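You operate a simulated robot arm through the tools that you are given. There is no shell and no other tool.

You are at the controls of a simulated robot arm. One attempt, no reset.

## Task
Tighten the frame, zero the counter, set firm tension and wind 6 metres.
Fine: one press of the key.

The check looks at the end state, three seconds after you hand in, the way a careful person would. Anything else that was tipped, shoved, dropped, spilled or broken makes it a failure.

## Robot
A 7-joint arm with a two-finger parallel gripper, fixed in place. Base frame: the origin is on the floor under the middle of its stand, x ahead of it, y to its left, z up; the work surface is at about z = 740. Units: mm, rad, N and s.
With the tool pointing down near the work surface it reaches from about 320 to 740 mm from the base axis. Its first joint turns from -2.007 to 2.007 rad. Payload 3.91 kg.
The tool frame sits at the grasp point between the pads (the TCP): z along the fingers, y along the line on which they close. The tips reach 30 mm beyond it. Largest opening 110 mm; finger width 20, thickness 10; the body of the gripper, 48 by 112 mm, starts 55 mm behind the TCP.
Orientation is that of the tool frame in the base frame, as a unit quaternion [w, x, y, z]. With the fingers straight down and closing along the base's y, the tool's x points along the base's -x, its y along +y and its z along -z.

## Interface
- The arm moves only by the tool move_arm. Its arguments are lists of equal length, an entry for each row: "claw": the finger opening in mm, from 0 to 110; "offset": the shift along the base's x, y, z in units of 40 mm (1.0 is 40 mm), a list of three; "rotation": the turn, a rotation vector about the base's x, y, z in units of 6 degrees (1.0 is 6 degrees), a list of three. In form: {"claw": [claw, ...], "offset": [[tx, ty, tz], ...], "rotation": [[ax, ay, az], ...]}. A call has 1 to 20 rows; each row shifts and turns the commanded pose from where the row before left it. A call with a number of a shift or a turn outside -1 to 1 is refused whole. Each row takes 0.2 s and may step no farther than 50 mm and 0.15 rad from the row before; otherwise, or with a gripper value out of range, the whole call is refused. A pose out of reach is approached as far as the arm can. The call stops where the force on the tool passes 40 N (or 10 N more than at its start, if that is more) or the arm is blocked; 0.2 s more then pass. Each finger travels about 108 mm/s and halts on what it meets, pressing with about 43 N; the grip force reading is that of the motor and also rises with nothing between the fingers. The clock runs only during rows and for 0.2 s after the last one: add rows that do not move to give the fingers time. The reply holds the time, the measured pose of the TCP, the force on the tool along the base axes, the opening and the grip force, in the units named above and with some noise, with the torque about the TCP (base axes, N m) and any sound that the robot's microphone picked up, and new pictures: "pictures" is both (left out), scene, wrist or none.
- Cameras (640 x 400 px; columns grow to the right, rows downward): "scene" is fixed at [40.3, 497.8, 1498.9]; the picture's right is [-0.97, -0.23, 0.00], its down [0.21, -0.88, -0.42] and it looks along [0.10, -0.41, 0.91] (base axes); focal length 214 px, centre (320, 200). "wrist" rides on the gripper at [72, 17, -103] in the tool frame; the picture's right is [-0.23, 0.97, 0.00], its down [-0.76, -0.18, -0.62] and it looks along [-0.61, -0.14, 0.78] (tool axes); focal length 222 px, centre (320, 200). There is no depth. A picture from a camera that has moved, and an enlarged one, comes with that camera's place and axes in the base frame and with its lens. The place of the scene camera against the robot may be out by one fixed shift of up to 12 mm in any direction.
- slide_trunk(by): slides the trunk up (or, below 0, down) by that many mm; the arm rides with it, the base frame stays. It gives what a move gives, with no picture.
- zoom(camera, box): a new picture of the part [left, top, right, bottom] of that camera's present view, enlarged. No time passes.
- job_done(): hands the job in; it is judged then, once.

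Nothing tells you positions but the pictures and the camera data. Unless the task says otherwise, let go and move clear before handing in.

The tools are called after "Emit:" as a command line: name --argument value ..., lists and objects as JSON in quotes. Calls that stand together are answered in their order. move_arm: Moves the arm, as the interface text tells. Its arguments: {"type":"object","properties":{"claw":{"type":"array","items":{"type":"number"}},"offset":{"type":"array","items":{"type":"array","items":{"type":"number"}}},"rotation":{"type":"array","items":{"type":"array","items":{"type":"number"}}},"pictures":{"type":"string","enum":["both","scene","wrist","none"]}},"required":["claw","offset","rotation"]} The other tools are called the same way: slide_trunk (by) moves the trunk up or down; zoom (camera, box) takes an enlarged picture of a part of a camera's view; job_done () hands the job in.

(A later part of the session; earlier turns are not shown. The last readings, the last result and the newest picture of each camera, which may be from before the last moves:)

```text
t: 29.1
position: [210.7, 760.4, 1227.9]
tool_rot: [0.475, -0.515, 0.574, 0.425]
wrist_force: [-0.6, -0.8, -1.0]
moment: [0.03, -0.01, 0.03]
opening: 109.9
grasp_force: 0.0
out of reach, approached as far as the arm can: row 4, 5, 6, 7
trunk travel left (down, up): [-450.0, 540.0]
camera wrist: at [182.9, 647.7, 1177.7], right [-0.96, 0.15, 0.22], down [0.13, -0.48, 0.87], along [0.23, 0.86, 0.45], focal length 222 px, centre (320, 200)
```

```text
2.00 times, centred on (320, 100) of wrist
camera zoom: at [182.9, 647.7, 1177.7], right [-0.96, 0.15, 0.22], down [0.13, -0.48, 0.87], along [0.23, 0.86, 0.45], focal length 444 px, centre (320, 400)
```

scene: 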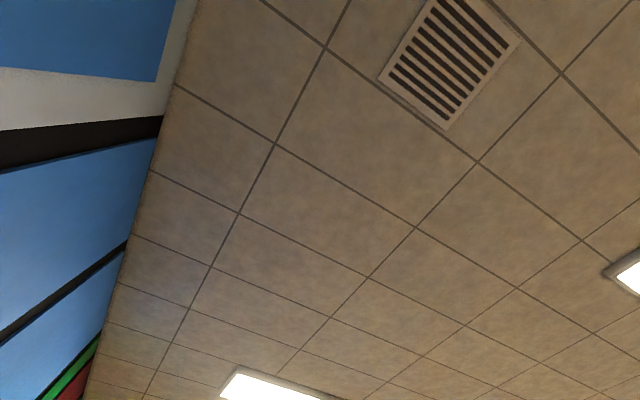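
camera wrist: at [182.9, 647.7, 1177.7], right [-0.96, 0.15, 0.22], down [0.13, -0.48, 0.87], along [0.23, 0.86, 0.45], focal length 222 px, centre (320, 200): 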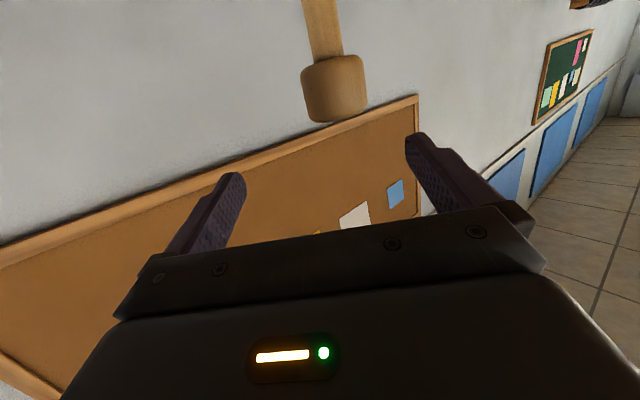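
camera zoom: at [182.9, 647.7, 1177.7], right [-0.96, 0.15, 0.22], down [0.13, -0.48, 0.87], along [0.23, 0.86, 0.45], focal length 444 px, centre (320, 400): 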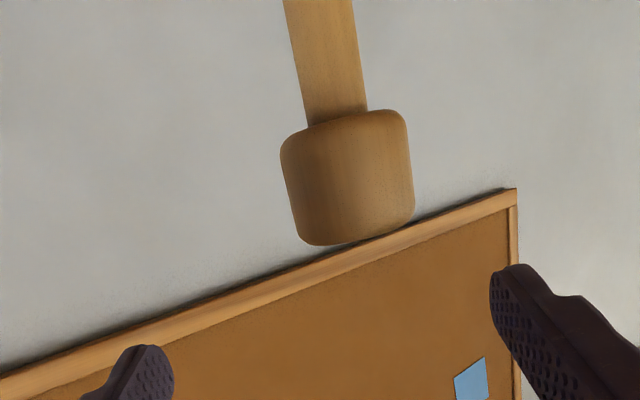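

The rod stays where I left it (+11 mm), so it holds itself. I'll back away, undo the small turn, and then raise the trunk.

Emit:
move_arm --claw '[110, 110, 110, 110]' --offset '[[0, -0.7, 0], [0, -0.7, -0.2], [0, -0.7, -0.2], [-0.25, -0.5, -0.2]]' --rotation '[[0, 0, 0.25], [0, 0, 0.25], [0, 0, 0.25], [0, 0, 0.25]]' --pictures "none"

Emit:
slide_trunk --by 180

```text
t: 30.1
position: [220.6, 727.5, 1262.0]
tool_rot: [0.451, -0.545, 0.545, 0.45]
wrist_force: [-0.3, 0.6, -0.2]
moment: [0.02, 0.0, 0.01]
opening: 110.0
grasp_force: 0.0
out of reach, approached as far as the arm can: row 1, 2, 3, 4
trunk travel left (down, up): [-450.0, 540.0]
```

```text
t: 32.1
position: [220.0, 727.8, 1440.9]
tool_rot: [0.451, -0.545, 0.546, 0.449]
wrist_force: [0.6, -0.5, 0.4]
moment: [-0.01, -0.02, -0.02]
opening: 109.9
grasp_force: 0.1
trunk travel left (down, up): [-630.0, 360.0]
```

Emit:
move_arm --claw '[110, 110, 110, 110, 110, 110, 110, 110]' --offset '[[0, -0.2, -0.9], [0, -0.2, -0.9], [-0.1, -0.2, -0.9], [-0.1, 0, -0.9], [-0.1, 0, -0.9], [-0.1, 0, -0.8], [-0.1, 0, -0.8], [0, 0, 0]]' --rotation '[[0, 0, 0], [0, 0, 0], [0, 0, 0], [0, 0, 0], [0, 0, 0], [0, 0, 0], [0, 0, 0], [0, 0, 0]]' --pictures "wrist"

Emit:
zoom --camera "wrist" --box '[200, 0, 440, 200]'

```text
t: 33.9
position: [238.0, 825.6, 1273.6]
tool_rot: [0.451, -0.544, 0.545, 0.45]
wrist_force: [-0.2, -0.1, 0.5]
moment: [0.0, -0.01, -0.02]
opening: 110.1
grasp_force: 0.0
out of reach, approached as far as the arm can: row 1, 2, 3, 4, 5, 6, 7
trunk travel left (down, up): [-630.0, 360.0]
camera wrist: at [221.6, 710.6, 1222.7], right [-0.97, 0.05, 0.22], down [0.18, -0.47, 0.87], along [0.14, 0.88, 0.45], focal length 222 px, centre (320, 200)
```

wrist: 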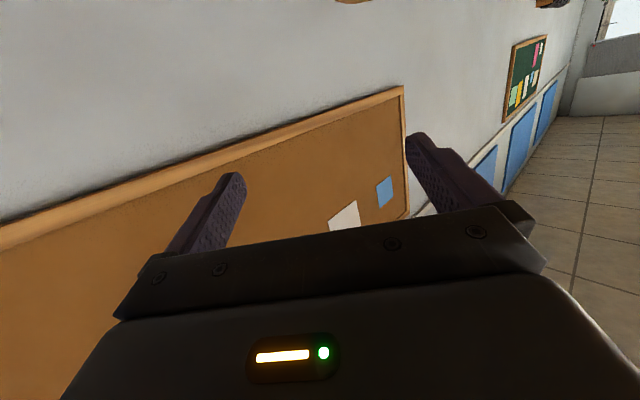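

```text
2.00 times, centred on (320, 100) of wrist
camera zoom: at [221.6, 710.6, 1222.7], right [-0.97, 0.05, 0.22], down [0.18, -0.47, 0.87], along [0.14, 0.88, 0.45], focal length 444 px, centre (320, 400)
```

zoom: 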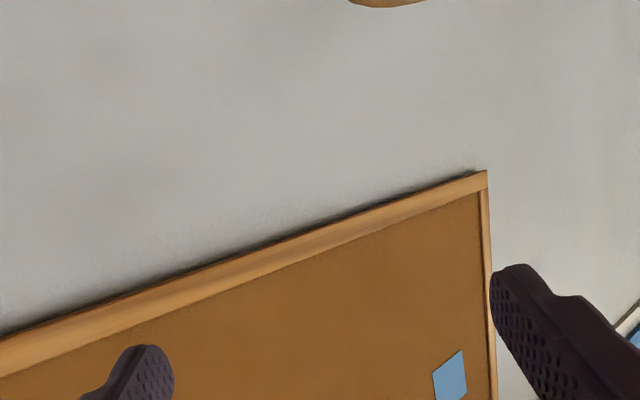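

The arm seems stuck near full stretch, sliding along its reach limit, well above the knob. I'll check how it behaves with a short retreat in y and a pitch back towards tool-down.

Emit:
move_arm --claw '[110, 110, 110]' --offset '[[0, 0, 0], [0, 0, 0], [0, 0, 0]]' --rotation '[[-1, 0, 0], [-1, 0, 0], [-1, 0, 0]]' --pictures "none"

```text
t: 34.7
position: [232.5, 787.8, 1250.2]
tool_rot: [0.359, -0.609, 0.61, 0.358]
wrist_force: [-0.4, 0.0, 0.3]
moment: [0.01, 0.0, 0.02]
opening: 109.8
grasp_force: 0.0
out of reach, approached as far as the arm can: row 1, 2, 3
trunk travel left (down, up): [-630.0, 360.0]
```

Emit:
move_arm --claw '[110, 110, 110]' --offset '[[0, 0, 0.3], [0, 0, 0.3], [0, 0, 0.3]]' --rotation '[[-1, 0, 0], [-1, 0, 0], [-1, 0, 0]]' --pictures "none"

```text
t: 35.5
position: [220.7, 726.2, 1249.0]
tool_rot: [0.261, -0.657, 0.659, 0.258]
wrist_force: [0.0, -0.5, 0.2]
moment: [0.02, -0.01, -0.01]
opening: 110.1
grasp_force: 0.1
out of reach, approached as far as the arm can: row 1, 2, 3
trunk travel left (down, up): [-630.0, 360.0]
```

Emit:
move_arm --claw '[110, 110, 110, 110]' --offset '[[0, -0.3, 0.2], [0, -0.3, 0.2], [0, -0.3, 0.2], [0, -0.3, 0.2]]' --rotation '[[-1, 0, 0], [-1, 0, 0], [-1, 0, 0], [-1, 0, 0]]' --pictures "wrist"

```text
t: 36.5
position: [199.7, 635.9, 1253.7]
tool_rot: [-0.135, 0.695, -0.694, -0.133]
wrist_force: [0.4, -0.4, -0.8]
moment: [-0.01, 0.0, 0.0]
opening: 110.2
grasp_force: 0.0
out of reach, approached as far as the arm can: row 1, 2, 3, 4
trunk travel left (down, up): [-630.0, 360.0]
camera wrist: at [184.4, 531.4, 1322.5], right [-0.97, 0.21, 0.08], down [0.18, 0.47, 0.86], along [0.14, 0.86, -0.5], focal length 222 px, centre (320, 200)
```

wrist: 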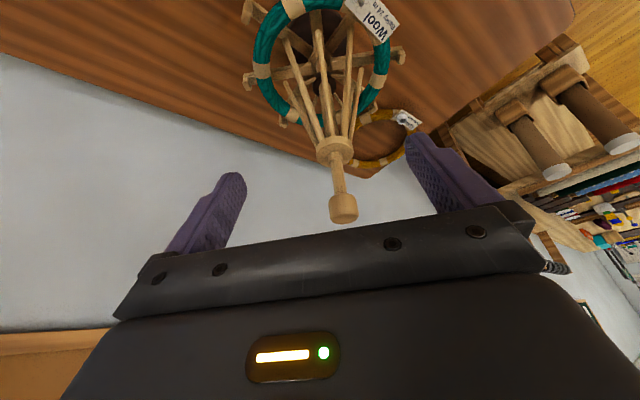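

Emit:
move_arm --claw '[110, 110]' --offset '[[0, -0.5, 0], [0, -0.5, 0]]' --rotation '[[0, 0, 0], [0, 0, 0]]' --pictures "none"

```text
t: 37.1
position: [207.5, 621.3, 1271.6]
tool_rot: [-0.134, 0.695, -0.694, -0.134]
wrist_force: [0.6, -0.4, -0.1]
moment: [-0.02, 0.01, 0.03]
opening: 109.9
grasp_force: 0.1
out of reach, approached as far as the arm can: row 1, 2
trunk travel left (down, up): [-630.0, 360.0]
```

The arm is still fighting a limit, so I'll head back towards its comfortable starting posture to untangle the joints.

Emit:
move_arm --claw '[110, 110, 110, 110, 110, 110, 110, 110]' --offset '[[0.2, -0.8, 0.2], [0.2, -0.8, 0.2], [0.2, -0.8, 0.2], [0.2, -0.8, 0.2], [0.2, -0.8, 0.2], [0.2, -0.8, 0.1], [0.2, -0.8, 0], [0.2, 0, 0]]' --rotation '[[-0.5, 0, 0], [-0.5, 0, 0], [-0.5, 0, 0], [-0.5, 0, 0], [-0.5, 0, 0], [-0.5, 0, 0], [-0.5, 0, 0], [-0.2, 0, 0]]' --pictures "wrist"

```text
t: 38.9
position: [272.0, 430.9, 1321.6]
tool_rot: [0.001, 0.708, -0.706, 0.001]
wrist_force: [-0.5, 0.3, 0.0]
moment: [0.01, 0.02, -0.01]
opening: 109.9
grasp_force: 0.0
out of reach, approached as far as the arm can: row 1, 2, 3
trunk travel left (down, up): [-630.0, 360.0]
camera wrist: at [255.3, 359.4, 1425.2], right [-0.97, 0.22, 0.0], down [0.17, 0.76, 0.62], along [0.14, 0.6, -0.78], focal length 222 px, centre (320, 200)
```

wrist: 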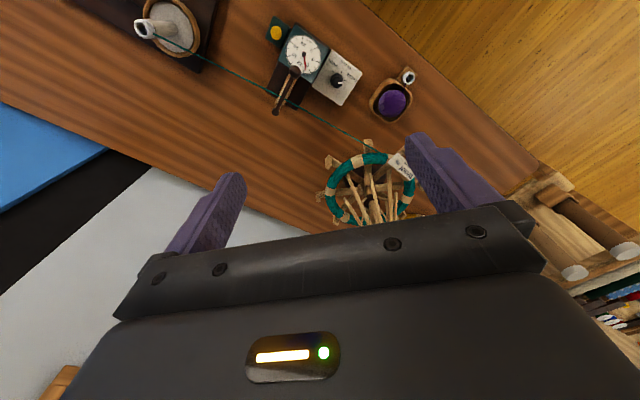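

The arm is free again. Now, with the higher trunk, I'll approach the knob once more with the tool pitched forward.

Emit:
move_arm --claw '[110, 110, 110, 110, 110, 110, 110, 110, 110, 110, 110, 110]' --offset '[[-0.152, 0.435, -0.27], [-0.152, 0.435, -0.27], [-0.152, 0.435, -0.27], [-0.152, 0.435, -0.27], [-0.152, 0.435, -0.27], [-0.152, 0.435, -0.27], [-0.152, 0.435, -0.27], [-0.152, 0.435, -0.27], [-0.152, 0.435, -0.27], [-0.152, 0.435, -0.27], [-0.152, 0.435, -0.27], [-0.152, 0.435, -0.27]]' --rotation '[[1, 0, 0], [1, 0, 0], [1, 0, 0], [1, 0, 0], [1, 0, 0], [1, 0, 0], [1, 0, 0], [1, 0, 0], [1, 0, 0], [1, 0, 0], [1, 0, 0], [1, 0, 0]]' --pictures "wrist"

```text
t: 41.5
position: [199.7, 638.3, 1191.9]
tool_rot: [0.416, -0.572, 0.574, 0.413]
wrist_force: [-0.2, -0.8, 0.7]
moment: [-0.01, 0.03, 0.01]
opening: 110.1
grasp_force: 0.1
trunk travel left (down, up): [-630.0, 360.0]
camera wrist: at [183.5, 518.5, 1155.8], right [-0.97, 0.07, 0.21], down [0.18, -0.36, 0.92], along [0.14, 0.93, 0.33], focal length 222 px, centre (320, 200)
```

wrist: 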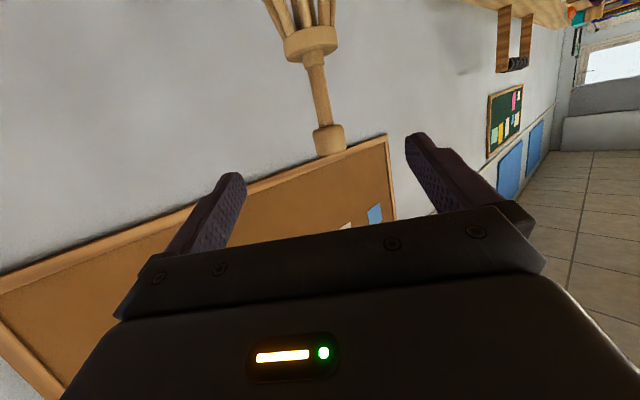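

Emit:
move_arm --claw '[110, 110, 110, 110, 110, 80, 60, 42, 42]' --offset '[[-0.03, 0.8, -0.1], [-0.03, 0.8, -0.1], [0, 0.8, -0.05], [0, 0.8, 0], [0, 0.8, 0], [0, 0, 0], [0, 0, 0], [0, 0, 0], [0, 0, 0]]' --rotation '[[0, 0, 0], [0, 0, 0], [0, 0, 0], [0, 0, 0], [0, 0, 0], [0, 0, 0], [0, 0, 0], [0, 0, 0], [0, 0, 0]]' --pictures "wrist"

Emit:
zoom --camera "wrist" --box '[220, 0, 460, 220]'

```text
t: 43.5
position: [196.8, 798.4, 1182.8]
tool_rot: [0.416, -0.572, 0.573, 0.415]
wrist_force: [0.3, 0.5, 0.7]
moment: [0.01, 0.02, -0.02]
opening: 42.2
grasp_force: 0.0
trunk travel left (down, up): [-630.0, 360.0]
camera wrist: at [180.6, 678.8, 1146.3], right [-0.97, 0.07, 0.21], down [0.18, -0.36, 0.92], along [0.14, 0.93, 0.33], focal length 222 px, centre (320, 200)
```

wrist: 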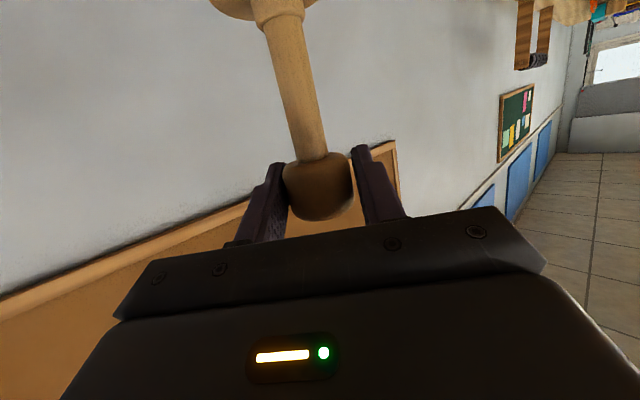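

```text
1.82 times, centred on (340, 110) of wrist
camera zoom: at [180.6, 678.8, 1146.3], right [-0.97, 0.07, 0.21], down [0.18, -0.36, 0.92], along [0.14, 0.93, 0.33], focal length 404 px, centre (284, 364)
```

zoom: 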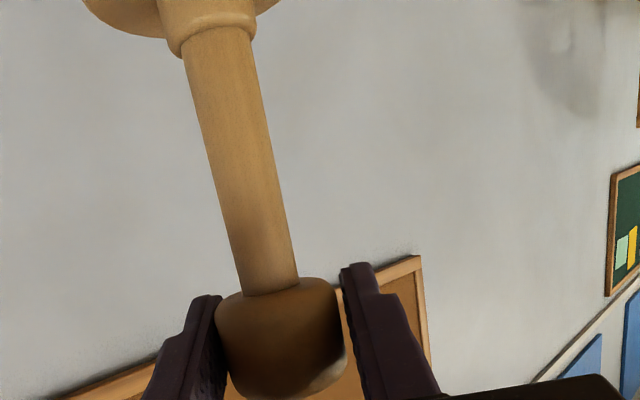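

Centred on the knob again. I'll grip and pull up in small steps, then read the force.

Emit:
move_arm --claw '[30, 30, 30, 30, 30, 30, 30]' --offset '[[0, 0, 0], [0, 0, 0], [0, 0, 0.1], [0, 0, 0.1], [0, 0, 0.1], [0, 0, 0.1], [0, 0, 0]]' --rotation '[[0, 0, 0], [0, 0, 0], [0, 0, 0], [0, 0, 0], [0, 0, 0], [0, 0, 0], [0, 0, 0]]' --pictures "wrist"

```text
t: 45.1
position: [198.5, 798.1, 1190.9]
tool_rot: [0.412, -0.574, 0.576, 0.411]
wrist_force: [1.2, -21.0, -29.0]
moment: [0.18, -0.02, -0.02]
opening: 39.6
grasp_force: 45.0
trunk travel left (down, up): [-630.0, 360.0]
camera wrist: at [181.8, 678.4, 1157.5], right [-0.97, 0.07, 0.22], down [0.18, -0.34, 0.92], along [0.14, 0.94, 0.32], focal length 222 px, centre (320, 200)
```

wrist: 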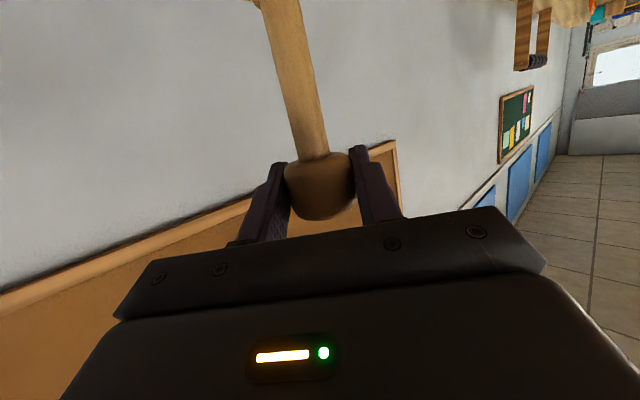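

Resistance rose to about 29 N after ~8 mm. I'll let go and look at the ribs from further back to see how far they have opened.

Emit:
move_arm --claw '[60, 110, 110, 110, 110, 110, 110, 110, 110]' --offset '[[0, 0, 0], [0, 0, 0], [0, 0, 0], [0, -0.8, 0], [0, -0.8, 0], [0, -0.8, 0], [0, -0.8, 0], [0, -0.8, 0], [0, -0.8, 0]]' --rotation '[[0, 0, 0], [0, 0, 0], [0, 0, 0], [0, 0, 0], [0, 0, 0], [-1, 0, 0], [-1, 0, 0], [-1, 0, 0], [-1, 0, 0]]' --pictures "wrist"

Emit:
zoom --camera "wrist" --box '[210, 0, 430, 200]'

```text
t: 47.1
position: [197.3, 606.7, 1198.3]
tool_rot: [0.287, -0.646, 0.647, 0.286]
wrist_force: [0.2, -0.1, -0.4]
moment: [-0.01, 0.0, 0.01]
opening: 109.9
grasp_force: 0.0
trunk travel left (down, up): [-630.0, 360.0]
camera wrist: at [180.8, 482.5, 1215.1], right [-0.97, 0.15, 0.17], down [0.18, 0.05, 0.98], along [0.14, 0.99, -0.08], focal length 222 px, centre (320, 200)
```

wrist: 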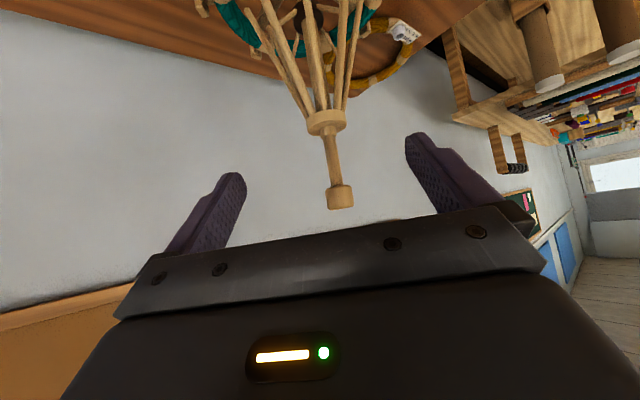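

```text
2.00 times, centred on (320, 100) of wrist
camera zoom: at [180.8, 482.5, 1215.1], right [-0.97, 0.15, 0.17], down [0.18, 0.05, 0.98], along [0.14, 0.99, -0.08], focal length 444 px, centre (320, 400)
```

zoom: 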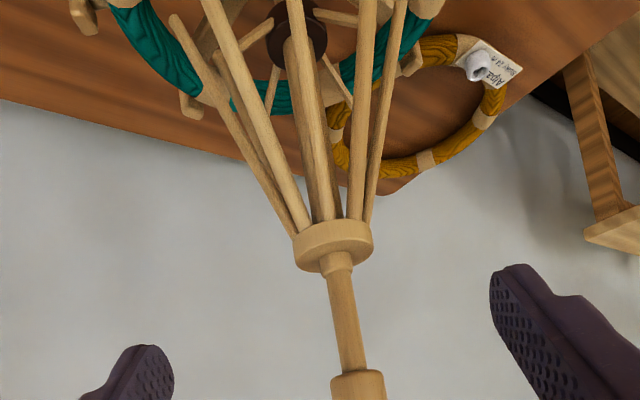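

The ribs have clearly spread. I'll look from higher up to compare the rib tips with the skein.

Emit:
move_arm --claw '[110, 110, 110, 110, 110]' --offset '[[0, 0, 0.8], [0, 0, 0.8], [0, 0, 0.8], [0, 0, 0.5], [0, 0, 0]]' --rotation '[[-1, 0, 0], [-1, 0, 0], [-1, 0, 0], [-1, 0, 0], [0, 0, 0]]' --pictures "wrist"

Emit:
zoom --camera "wrist" --box '[220, 0, 440, 200]'

```text
t: 48.3
position: [194.1, 602.9, 1310.0]
tool_rot: [-0.147, 0.692, -0.692, -0.144]
wrist_force: [0.8, 0.1, -0.1]
moment: [0.01, 0.01, -0.02]
opening: 110.3
grasp_force: 0.0
out of reach, approached as far as the arm can: row 4
trunk travel left (down, up): [-630.0, 360.0]
camera wrist: at [177.7, 495.5, 1375.5], right [-0.97, 0.21, 0.09], down [0.18, 0.45, 0.88], along [0.14, 0.87, -0.47], focal length 222 px, centre (320, 200)
```

wrist: 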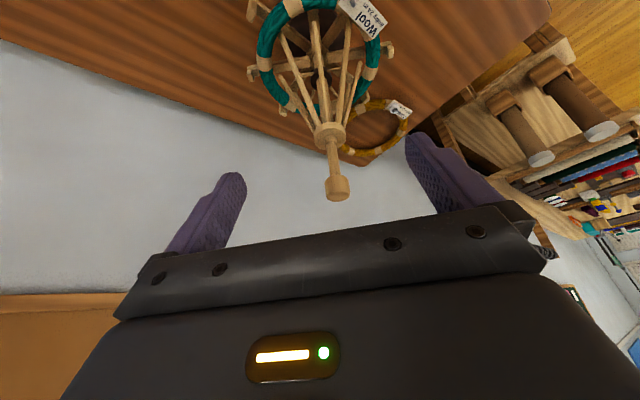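

```text
2.00 times, centred on (330, 100) of wrist
camera zoom: at [177.7, 495.5, 1375.5], right [-0.97, 0.21, 0.09], down [0.18, 0.45, 0.88], along [0.14, 0.87, -0.47], focal length 444 px, centre (300, 400)
```

zoom: 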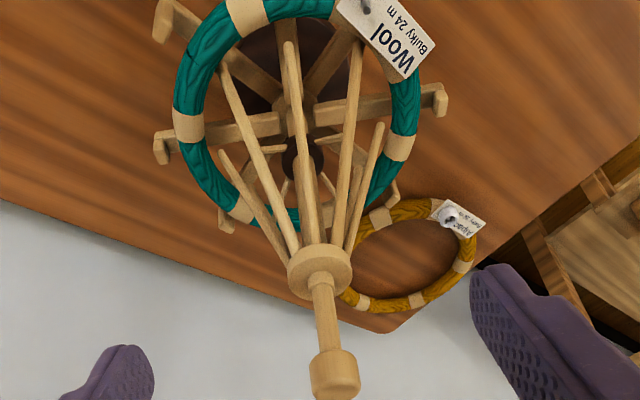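

Emit:
zoom --camera "wrist" --box '[240, 0, 410, 110]'

Emit:
zoom --camera "wrist" --box '[250, 0, 330, 90]'

Emit:
zoom --camera "wrist" --box '[320, 20, 400, 110]'

```text
3.64 times, centred on (325, 55) of wrist
camera zoom: at [177.7, 495.5, 1375.5], right [-0.97, 0.21, 0.09], down [0.18, 0.45, 0.88], along [0.14, 0.87, -0.47], focal length 808 px, centre (302, 727)
```

zoom: 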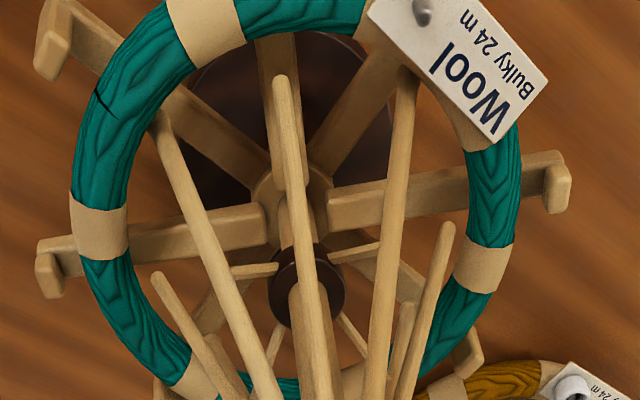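

```text
4.44 times, centred on (290, 45) of wrist
camera zoom: at [177.7, 495.5, 1375.5], right [-0.97, 0.21, 0.09], down [0.18, 0.45, 0.88], along [0.14, 0.87, -0.47], focal length 987 px, centre (453, 889)
```

zoom: 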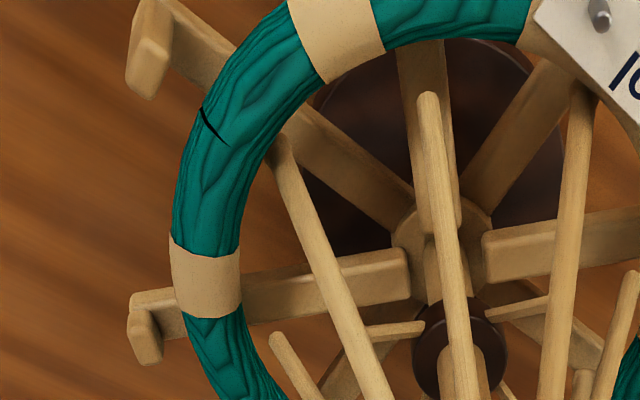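

```text
4.44 times, centred on (360, 65) of wrist
camera zoom: at [177.7, 495.5, 1375.5], right [-0.97, 0.21, 0.09], down [0.18, 0.45, 0.88], along [0.14, 0.87, -0.47], focal length 987 px, centre (142, 800)
```

zoom: 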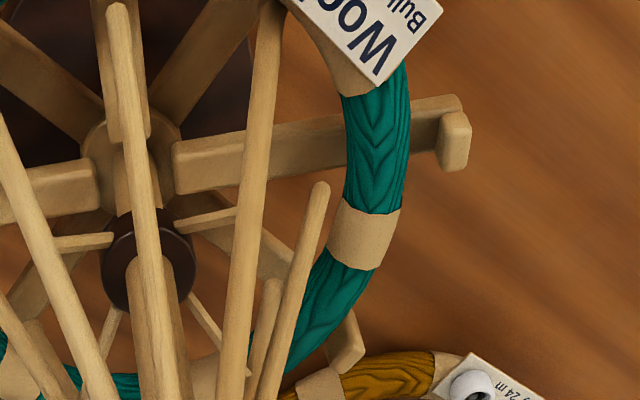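

The rib tips now lie close to the skein's inner edge, perhaps a few millimetres short. I'll go back and pull once more to see if it has reached a firm stop.

Emit:
move_arm --claw '[110, 110, 110, 110, 110, 110, 110, 110, 110]' --offset '[[0, 0, -0.35], [0, 0, -0.35], [0, 0.1, -0.35], [0, 0.1, -0.35], [0.08, 0.2, -0.35], [0, 0.2, -0.35], [0, 0.2, -0.35], [0, 0.2, -0.35], [0, 0, 0]]' --rotation '[[1, 0, 0], [1, 0, 0], [1, 0, 0], [1, 0, 0], [1, 0, 0], [1, 0, 0], [1, 0, 0], [1, 0, 0], [0, 0, 0]]' --pictures "wrist"

Emit:
zoom --camera "wrist" --box '[240, 0, 440, 190]'

```text
t: 50.3
position: [197.9, 640.7, 1196.8]
tool_rot: [0.416, -0.572, 0.573, 0.414]
wrist_force: [0.8, 0.5, -0.1]
moment: [0.02, 0.0, 0.0]
opening: 110.0
grasp_force: 0.1
trunk travel left (down, up): [-630.0, 360.0]
camera wrist: at [181.1, 521.6, 1161.6], right [-0.97, 0.07, 0.21], down [0.18, -0.36, 0.92], along [0.14, 0.93, 0.33], focal length 222 px, centre (320, 200)
```

wrist: 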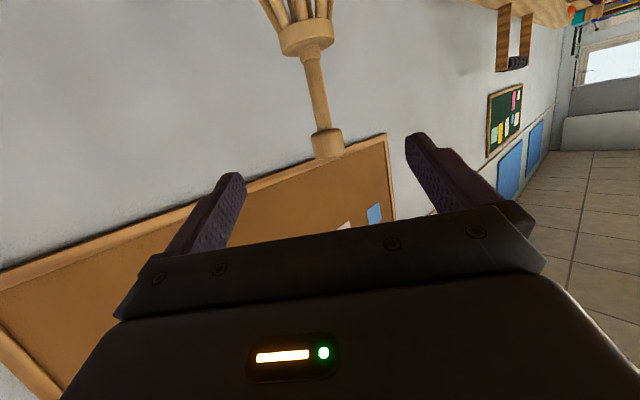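

```text
2.11 times, centred on (340, 95) of wrist
camera zoom: at [181.1, 521.6, 1161.6], right [-0.97, 0.07, 0.21], down [0.18, -0.36, 0.92], along [0.14, 0.93, 0.33], focal length 468 px, centre (278, 421)
```

zoom: 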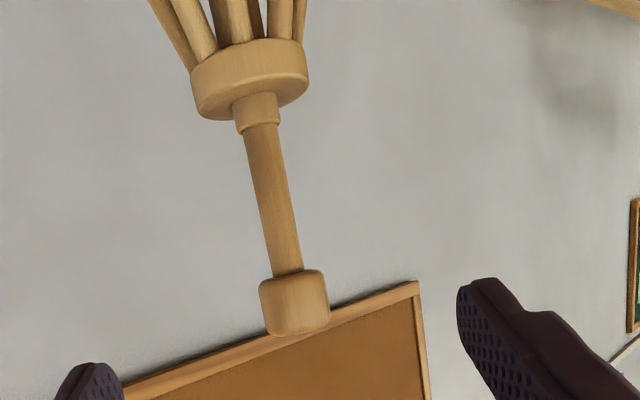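

Emit:
move_arm --claw '[110, 110, 110, 110, 110, 80, 60, 42, 30, 30, 30]' --offset '[[0, 0.79, -0.025], [0, 0.79, -0.025], [0, 0.79, -0.025], [0, 0.79, -0.025], [0, 0.79, -0.025], [0, 0, 0], [0, 0, 0], [0, 0, 0], [0, 0, 0], [0, 0, 0], [0, 0, 0]]' --rotation '[[0, 0, 0], [0, 0, 0], [0, 0, 0], [0, 0, 0], [0, 0, 0], [0, 0, 0], [0, 0, 0], [0, 0, 0], [0, 0, 0], [0, 0, 0], [0, 0, 0]]' --pictures "none"

Emit:
move_arm --claw '[30, 30]' --offset '[[0, 0, 0.1], [0, 0, 0]]' --rotation '[[0, 0, 0], [0, 0, 0]]' --pictures "none"

Emit:
move_arm --claw '[30, 30]' --offset '[[0, 0, 0.1], [0, 0, 0]]' --rotation '[[0, 0, 0], [0, 0, 0]]' --pictures "none"

```text
t: 52.7
position: [198.4, 799.5, 1191.8]
tool_rot: [0.416, -0.572, 0.573, 0.414]
wrist_force: [2.5, -1.0, -1.0]
moment: [-0.04, -0.13, -0.02]
opening: 39.5
grasp_force: 44.9
trunk travel left (down, up): [-630.0, 360.0]
```

```text
t: 53.3
position: [198.9, 799.5, 1193.4]
tool_rot: [0.413, -0.574, 0.574, 0.413]
wrist_force: [0.4, -12.5, -18.5]
moment: [0.85, -0.02, -0.02]
opening: 39.5
grasp_force: 44.6
trunk travel left (down, up): [-630.0, 360.0]
```

```text
t: 53.9
position: [197.5, 800.4, 1192.0]
tool_rot: [0.411, -0.575, 0.577, 0.41]
wrist_force: [1.3, -0.4, -5.2]
moment: [0.96, 0.09, -0.01]
opening: 39.8
grasp_force: 45.0
trunk travel left (down, up): [-630.0, 360.0]
stopped in row 2: the force on the tool passed its limit at 40 N (the readings are from after the stop); the commanded pose is now the measured one
```

At 40 N the rod no longer moves, so the frame has come up firm. I'll release and verify from close by that the ribs bear on the skein.

Emit:
move_arm --claw '[60, 110, 110, 110, 110, 110, 110, 110]' --offset '[[0, 0, 0], [0, 0, 0], [0, 0, 0], [0, -0.8, 0], [0, -0.8, 0], [0, -0.8, 0], [0, -0.8, 0], [0, -0.8, 0]]' --rotation '[[0, 0, 0], [0, 0, 0], [0, 0, 0], [0, 0, 0], [0, 0, 0], [0, 0, 0], [0, 0, 0], [0, 0, 0]]' --pictures "none"

Emit:
move_arm --claw '[110, 110, 110, 110, 110, 110]' --offset '[[0, 0, -0.9], [0, 0, -0.9], [0, 0, -0.9], [0, 0, -0.9], [0, 0, -0.9], [0, 0, 0]]' --rotation '[[-1, 0, 0], [-1, 0, 0], [-1, 0, 0], [-1, 0, 0], [0, 0, 0], [0, 0, 0]]' --pictures "wrist"

Emit:
zoom --camera "wrist" --box '[180, 0, 460, 175]'

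```text
t: 55.7
position: [195.8, 638.5, 1194.9]
tool_rot: [-0.411, 0.576, -0.576, -0.41]
wrist_force: [0.1, 0.3, 0.3]
moment: [-0.01, 0.04, -0.04]
opening: 109.9
grasp_force: 0.0
trunk travel left (down, up): [-630.0, 360.0]
```

```text
t: 57.1
position: [196.6, 638.7, 1013.0]
tool_rot: [-0.282, 0.649, -0.648, -0.283]
wrist_force: [-0.3, 0.3, 0.2]
moment: [0.0, -0.02, -0.01]
opening: 110.0
grasp_force: 0.1
trunk travel left (down, up): [-630.0, 360.0]
camera wrist: at [180.8, 515.1, 1031.3], right [-0.97, 0.15, 0.17], down [0.18, 0.06, 0.98], along [0.14, 0.99, -0.09], focal length 222 px, centre (320, 200)
```

wrist: 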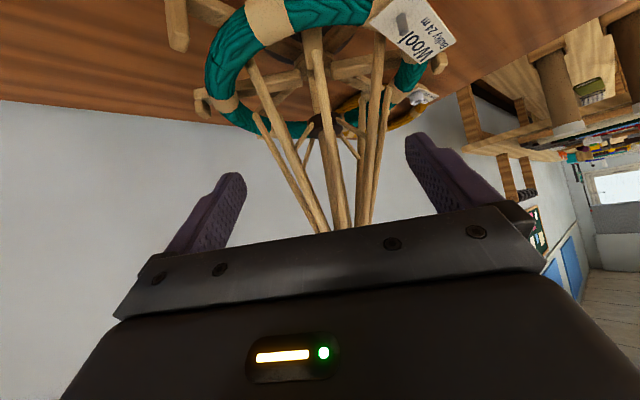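

```text
2.29 times, centred on (320, 88) of wrist
camera zoom: at [180.8, 515.1, 1031.3], right [-0.97, 0.15, 0.17], down [0.18, 0.06, 0.98], along [0.14, 0.99, -0.09], focal length 508 px, centre (320, 457)
```

zoom: 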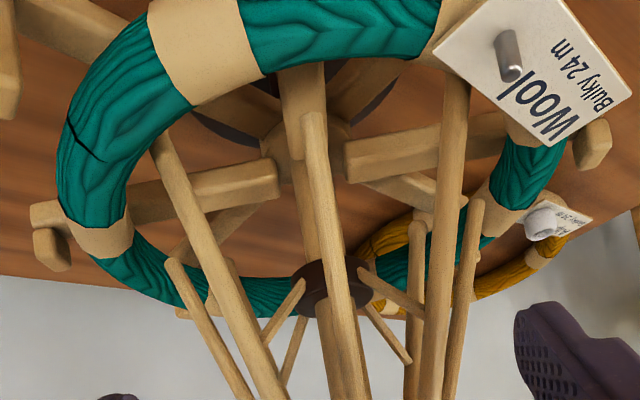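

Triangulating gives rib tips at radius ≈98 (plus rib thickness) against the skein's inner edge at ≈104, so the frame is tight. Next I'll inspect the counter, its lever and the tension knob from nearby.

Emit:
move_arm --claw '[110, 110, 110, 110, 110, 110, 110, 110, 110]' --offset '[[0.3, -0.7, 0.1], [0.3, -0.7, 0.1], [0.3, -0.7, 0.1], [0.3, -0.7, 0], [0.3, -0.7, 0], [0.3, -0.7, 0], [0.3, -0.7, 0], [0.3, -0.5, 0], [0, 0, 0]]' --rotation '[[-1, 0, 0], [-1, 0, 0], [-1, 0, 0], [-1, 0, 0], [-1, 0, 0], [-1, 0, 0], [-1, 0, 0], [-0.83, 0, 0], [0, 0, 0]]' --pictures "wrist"

```text
t: 59.1
position: [292.8, 423.6, 1026.4]
tool_rot: [0.0, 0.707, -0.707, 0.0]
wrist_force: [-0.2, -0.3, 0.2]
moment: [0.03, -0.03, -0.01]
opening: 110.0
grasp_force: 0.1
trunk travel left (down, up): [-630.0, 360.0]
camera wrist: at [277.6, 351.3, 1130.3], right [-0.97, 0.23, 0.0], down [0.18, 0.76, 0.62], along [0.14, 0.61, -0.78], focal length 222 px, centre (320, 200)
```

wrist: 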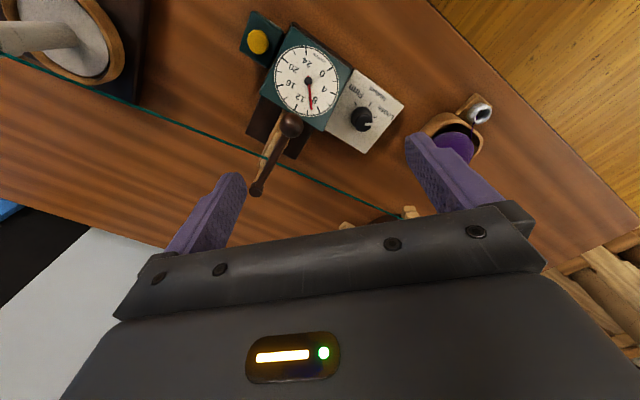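

Emit:
zoom --camera "wrist" --box '[230, 0, 350, 110]'

Emit:
zoom --camera "wrist" --box '[310, 50, 420, 160]'

Emit:
zoom --camera "wrist" --box '[220, 90, 340, 210]'

```text
3.64 times, centred on (290, 55) of wrist
camera zoom: at [277.6, 351.3, 1130.3], right [-0.97, 0.23, 0.0], down [0.18, 0.76, 0.62], along [0.14, 0.61, -0.78], focal length 808 px, centre (429, 727)
```

zoom: 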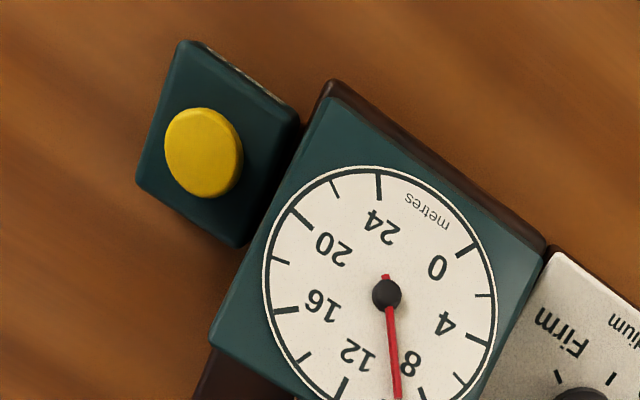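

```text
3.64 times, centred on (365, 105) of wrist
camera zoom: at [277.6, 351.3, 1130.3], right [-0.97, 0.23, 0.0], down [0.18, 0.76, 0.62], along [0.14, 0.61, -0.78], focal length 808 px, centre (156, 546)
```

zoom: 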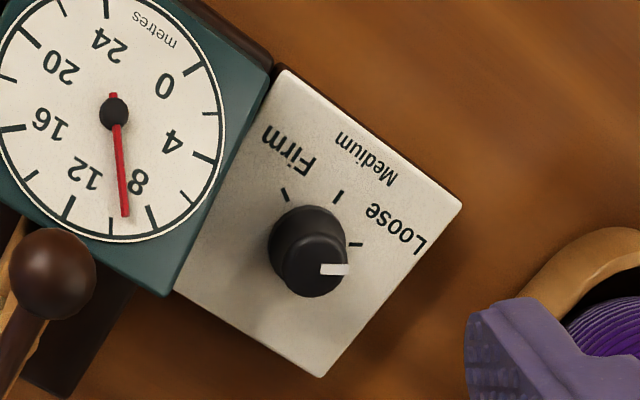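

```text
3.33 times, centred on (280, 150) of wrist
camera zoom: at [277.6, 351.3, 1130.3], right [-0.97, 0.23, 0.0], down [0.18, 0.76, 0.62], along [0.14, 0.61, -0.78], focal length 740 px, centre (453, 367)
```

zoom: 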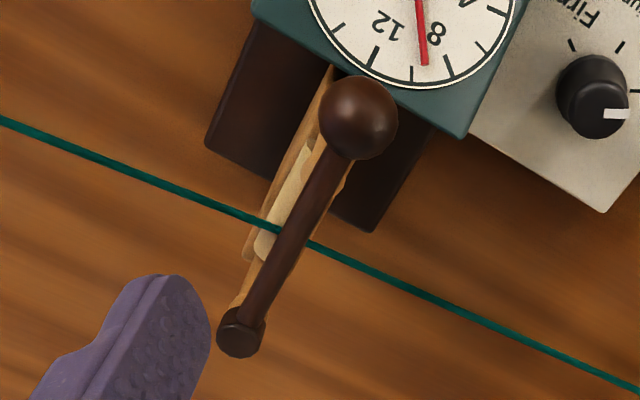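

The dark bar with the ball appears to sit high (z≈915) above the counter, like a presser lever. I'll step back and pitch up for a side view of it.

Emit:
move_arm --claw '[110, 110, 110, 110, 110, 110, 110, 110]' --offset '[[0.13, -0.51, 0], [0.13, -0.51, 0], [0.13, -0.51, 0], [0.13, -0.51, 0], [0.13, -0.51, 0], [0.13, -0.51, 0], [0.13, -0.51, 0], [0, 0, 0]]' --rotation '[[1, 0, 0], [1, 0, 0], [1, 0, 0], [1, 0, 0], [1, 0, 0], [1, 0, 0], [1, 0, 0], [0, 0, 0]]' --pictures "wrist"

Emit:
zoom --camera "wrist" --box '[200, 0, 440, 180]'

```text
t: 60.9
position: [328.5, 280.7, 1025.3]
tool_rot: [-0.255, 0.66, -0.66, -0.254]
wrist_force: [0.2, 0.0, -0.1]
moment: [-0.01, -0.01, 0.03]
opening: 109.7
grasp_force: 0.1
trunk travel left (down, up): [-630.0, 360.0]
camera wrist: at [313.3, 157.8, 1054.7], right [-0.97, 0.17, 0.15], down [0.18, 0.15, 0.97], along [0.14, 0.97, -0.17], focal length 222 px, centre (320, 200)
```

wrist: 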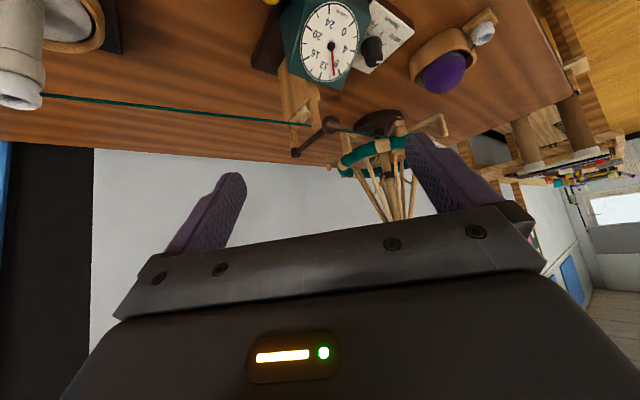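

```text
2.22 times, centred on (320, 90) of wrist
camera zoom: at [313.3, 157.8, 1054.7], right [-0.97, 0.17, 0.15], down [0.18, 0.15, 0.97], along [0.14, 0.97, -0.17], focal length 494 px, centre (320, 444)
```

zoom: 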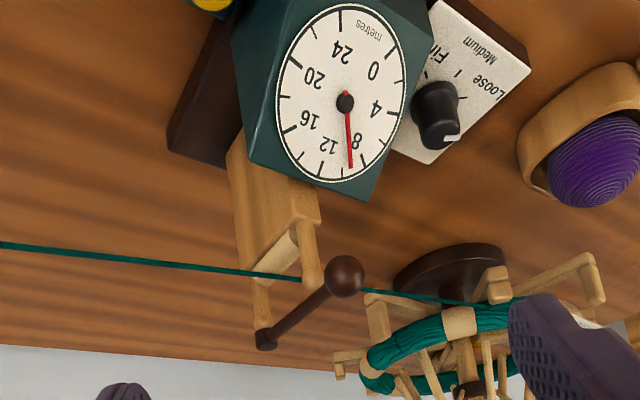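

I can see a roller between two wooden prongs with the yarn over it, and a dark lever pivoted above it. I'll move a little closer to see whether that lever is raised or closed.

Emit:
move_arm --claw '[110, 110, 110, 110]' --offset '[[0, 0.3, -0.4], [0, 0.3, -0.4], [0, 0.3, -0.4], [0, 0, 0]]' --rotation '[[0, 0, 0], [0, 0, 0], [0, 0, 0], [0, 0, 0]]' --pictures "wrist"

Emit:
zoom --camera "wrist" --box '[230, 60, 390, 220]'

```text
t: 61.9
position: [329.9, 316.8, 978.4]
tool_rot: [-0.254, 0.66, -0.66, -0.254]
wrist_force: [-0.4, 0.3, 0.3]
moment: [-0.02, -0.01, -0.03]
opening: 110.0
grasp_force: 0.0
trunk travel left (down, up): [-630.0, 360.0]
camera wrist: at [313.6, 194.5, 1006.5], right [-0.97, 0.17, 0.15], down [0.18, 0.15, 0.97], along [0.14, 0.97, -0.17], focal length 222 px, centre (320, 200)
```

wrist: 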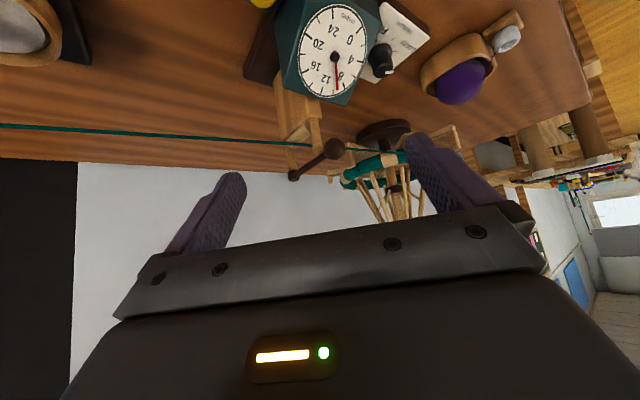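

```text
2.50 times, centred on (310, 140) of wrist
camera zoom: at [313.6, 194.5, 1006.5], right [-0.97, 0.17, 0.15], down [0.18, 0.15, 0.97], along [0.14, 0.97, -0.17], focal length 555 px, centre (345, 350)
```

zoom: 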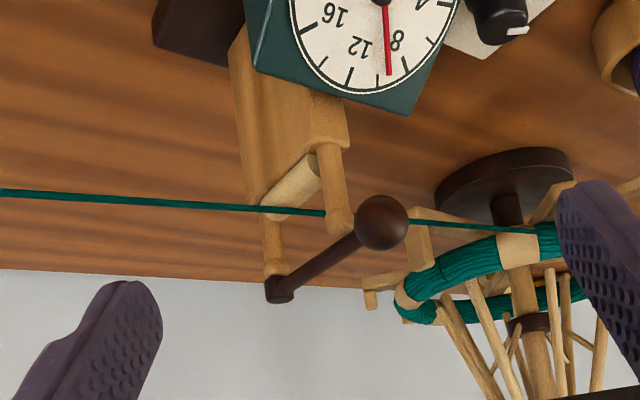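

The bar lies across both prongs with the yarn under it, so the counter gate is closed. Next the yellow key, near (359, 352): I'll go tool-down with closed fingers above it and check alignment.

Emit:
move_arm --claw '[110, 80, 60, 40, 20, 0, 0, 0]' --offset '[[0.1, 0.126, 0], [0.1, 0.126, 0], [0.1, 0.126, 0], [0.1, 0.126, -0.2], [0.1, 0.126, -0.2], [0.1, 0.126, -0.3], [0.1, 0.126, -0.5], [0, 0, 0]]' --rotation '[[-1, 0, 0], [-1, 0, 0], [-1, 0, 0], [-1, 0, 0], [-1, 0, 0], [-1, 0, 0], [-1, 0, 0], [0, 0, 0]]' --pictures "wrist"

Emit:
zoom --camera "wrist" --box '[240, 50, 400, 200]'

```text
t: 63.7
position: [356.7, 352.7, 931.4]
tool_rot: [0.0, -0.707, 0.707, 0.0]
wrist_force: [-0.3, 0.0, -0.5]
moment: [0.0, -0.01, 0.03]
opening: 0.0
grasp_force: 37.6
trunk travel left (down, up): [-630.0, 360.0]
camera wrist: at [341.4, 280.2, 1034.4], right [-0.97, 0.23, 0.0], down [0.18, 0.76, 0.62], along [0.14, 0.61, -0.78], focal length 222 px, centre (320, 200)
```

wrist: 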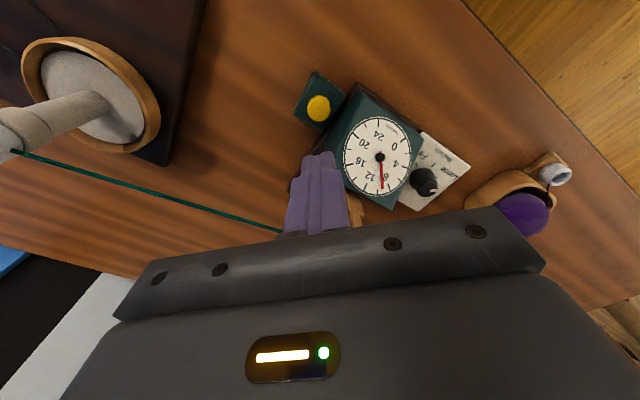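

```text
2.67 times, centred on (320, 125) of wrist
camera zoom: at [341.4, 280.2, 1034.4], right [-0.97, 0.23, 0.0], down [0.18, 0.76, 0.62], along [0.14, 0.61, -0.78], focal length 592 px, centre (320, 400)
```

zoom: 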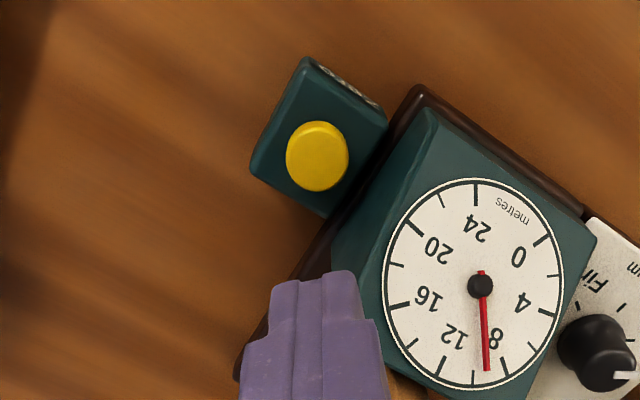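

The key's top is at about (360, 352, 778). I'll descend to just above it, then press slowly.

Emit:
move_arm --claw '[0, 0, 0, 0, 0]' --offset '[[0.08, 0, -0.8], [0, 0, -0.8], [0, 0, -0.7], [0, 0, -0.45], [0, 0, 0]]' --rotation '[[0, 0, 0], [0, 0, 0], [0, 0, 0], [0, 0, 0], [0, 0, 0]]' --pictures "wrist"

Emit:
zoom --camera "wrist" --box '[220, 50, 420, 210]'

```text
t: 64.9
position: [360.6, 351.4, 821.4]
tool_rot: [0.001, -0.707, 0.707, 0.001]
wrist_force: [-0.1, 0.4, 0.2]
moment: [-0.01, 0.0, 0.0]
opening: 0.0
grasp_force: 37.8
trunk travel left (down, up): [-630.0, 360.0]
camera wrist: at [343.9, 280.1, 924.1], right [-0.97, 0.23, 0.0], down [0.18, 0.76, 0.62], along [0.14, 0.61, -0.78], focal length 222 px, centre (320, 200)
```

wrist: 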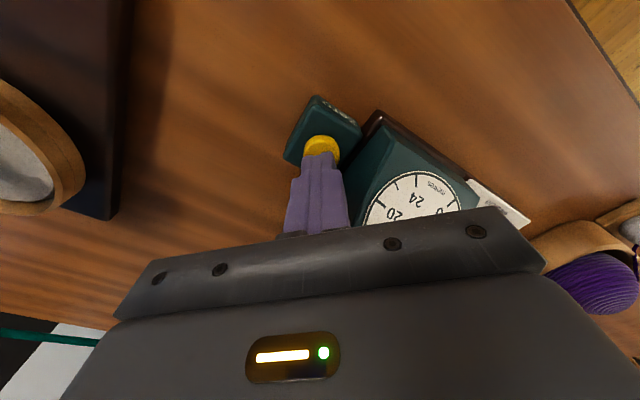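

```text
2.50 times, centred on (320, 130) of wrist
camera zoom: at [343.9, 280.1, 924.1], right [-0.97, 0.23, 0.0], down [0.18, 0.76, 0.62], along [0.14, 0.61, -0.78], focal length 555 px, centre (320, 375)
```

zoom: 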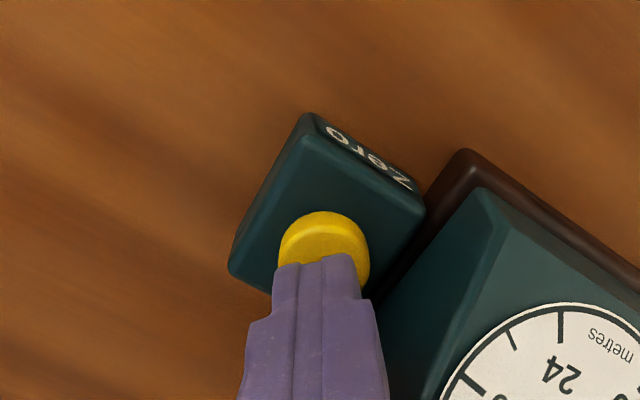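

The box is labelled "Zero", as hoped. Now I'll press gently.

Emit:
move_arm --claw '[0, 0, 0, 0]' --offset '[[0, 0, -0.08], [0, 0, -0.08], [0, 0, -0.08], [0, 0, -0.06]]' --rotation '[[0, 0, 0], [0, 0, 0], [0, 0, 0], [0, 0, 0]]' --pictures "none"

Emit:
move_arm --claw '[0, 0]' --offset '[[0, 0, -0.05], [0, 0, -0.05]]' --rotation '[[0, 0, 0], [0, 0, 0]]' --pictures "none"

```text
t: 65.9
position: [360.5, 352.6, 808.9]
tool_rot: [-0.002, 0.708, -0.706, 0.0]
wrist_force: [-0.2, 2.2, 9.0]
moment: [0.01, 0.02, -0.05]
opening: 0.4
grasp_force: 38.4
trunk travel left (down, up): [-630.0, 360.0]
heard: click
```

```text
t: 66.5
position: [359.7, 352.4, 806.0]
tool_rot: [0.003, -0.707, 0.707, 0.001]
wrist_force: [-0.5, 4.8, 21.5]
moment: [0.14, 0.01, 0.19]
opening: 0.1
grasp_force: 37.5
trunk travel left (down, up): [-630.0, 360.0]
```

A click was heard. I'll lift straight off and check the dial.

Emit:
move_arm --claw '[0, 0, 0, 0, 0]' --offset '[[0, 0, 0.5], [0, 0, 0.9], [0, 0, 0.9], [0, 0, 0.9], [0, 0, 0]]' --rotation '[[0, 0, 0], [0, 0, 0], [0, 0, 0], [0, 0, 0], [0, 0, 0]]' --pictures "wrist"

Emit:
zoom --camera "wrist" --box '[290, 50, 490, 220]'

```text
t: 67.7
position: [361.1, 352.4, 933.5]
tool_rot: [-0.001, 0.707, -0.707, -0.001]
wrist_force: [0.5, -0.5, -0.5]
moment: [0.02, 0.03, 0.0]
opening: 0.0
grasp_force: 37.8
trunk travel left (down, up): [-630.0, 360.0]
camera wrist: at [344.6, 280.5, 1036.3], right [-0.97, 0.23, 0.0], down [0.18, 0.76, 0.62], along [0.14, 0.61, -0.78], focal length 222 px, centre (320, 200)
```

wrist: 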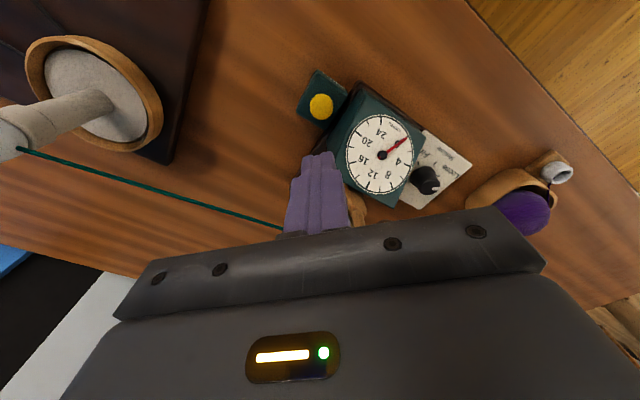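

```text
2.35 times, centred on (390, 135) of wrist
camera zoom: at [344.6, 280.5, 1036.3], right [-0.97, 0.23, 0.0], down [0.18, 0.76, 0.62], along [0.14, 0.61, -0.78], focal length 523 px, centre (155, 353)
```

zoom: 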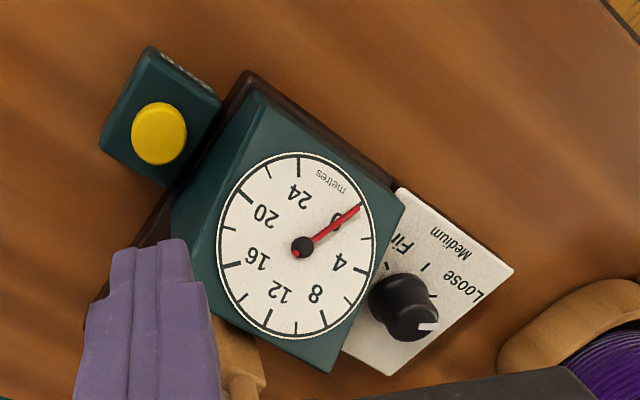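

The dial now reads 0. Next is the tension knob; I'll rise clear of the lever and move above it for a square look at its pointer.

Emit:
move_arm --claw '[0, 0, 30, 60, 80, 80, 80, 80]' --offset '[[0, 0, 1], [0, 0, 0.9], [-0.6, 0.6, 0], [-0.6, 0.6, 0], [-0.6, 0.6, 0], [-0.6, 0.6, 0], [-0.6, 0.6, 0], [0, 0, 0]]' --rotation '[[0, 0, 0], [0, 0, 0], [0, 0, 0], [0, 0, 0], [0, 0, 0], [0, 0, 0], [0, 0, 0], [0, 0, 0]]' --pictures "wrist"

Emit:
zoom --camera "wrist" --box '[240, 50, 400, 200]'

```text
t: 69.5
position: [240.5, 472.2, 1006.9]
tool_rot: [0.001, -0.707, 0.707, 0.001]
wrist_force: [-0.8, -0.6, 0.5]
moment: [-0.01, 0.0, 0.03]
opening: 80.1
grasp_force: 0.0
trunk travel left (down, up): [-630.0, 360.0]
camera wrist: at [224.2, 400.3, 1111.3], right [-0.97, 0.23, 0.0], down [0.18, 0.76, 0.62], along [0.14, 0.61, -0.78], focal length 222 px, centre (320, 200)
```

wrist: 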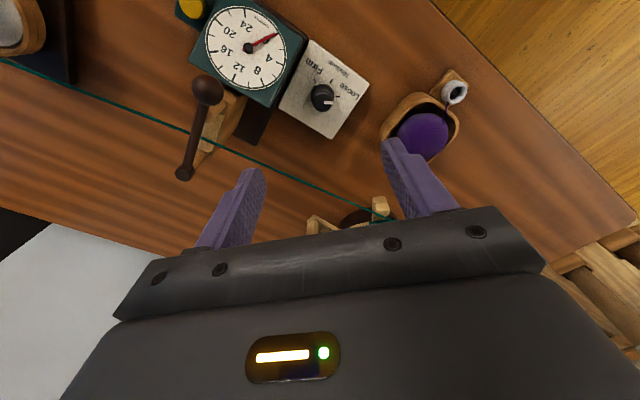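

```text
2.67 times, centred on (320, 125) of wrist
camera zoom: at [224.2, 400.3, 1111.3], right [-0.97, 0.23, 0.0], down [0.18, 0.76, 0.62], along [0.14, 0.61, -0.78], focal length 592 px, centre (320, 400)
```

zoom: 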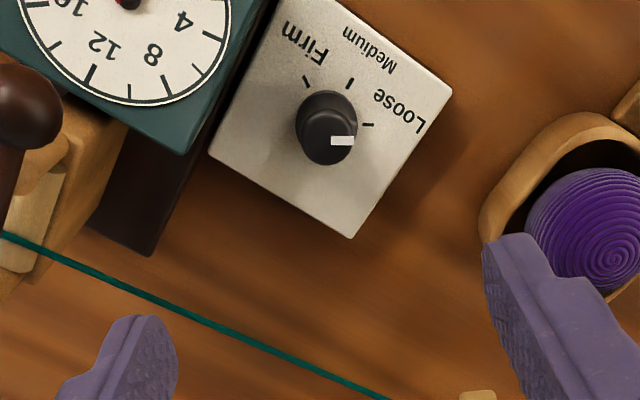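

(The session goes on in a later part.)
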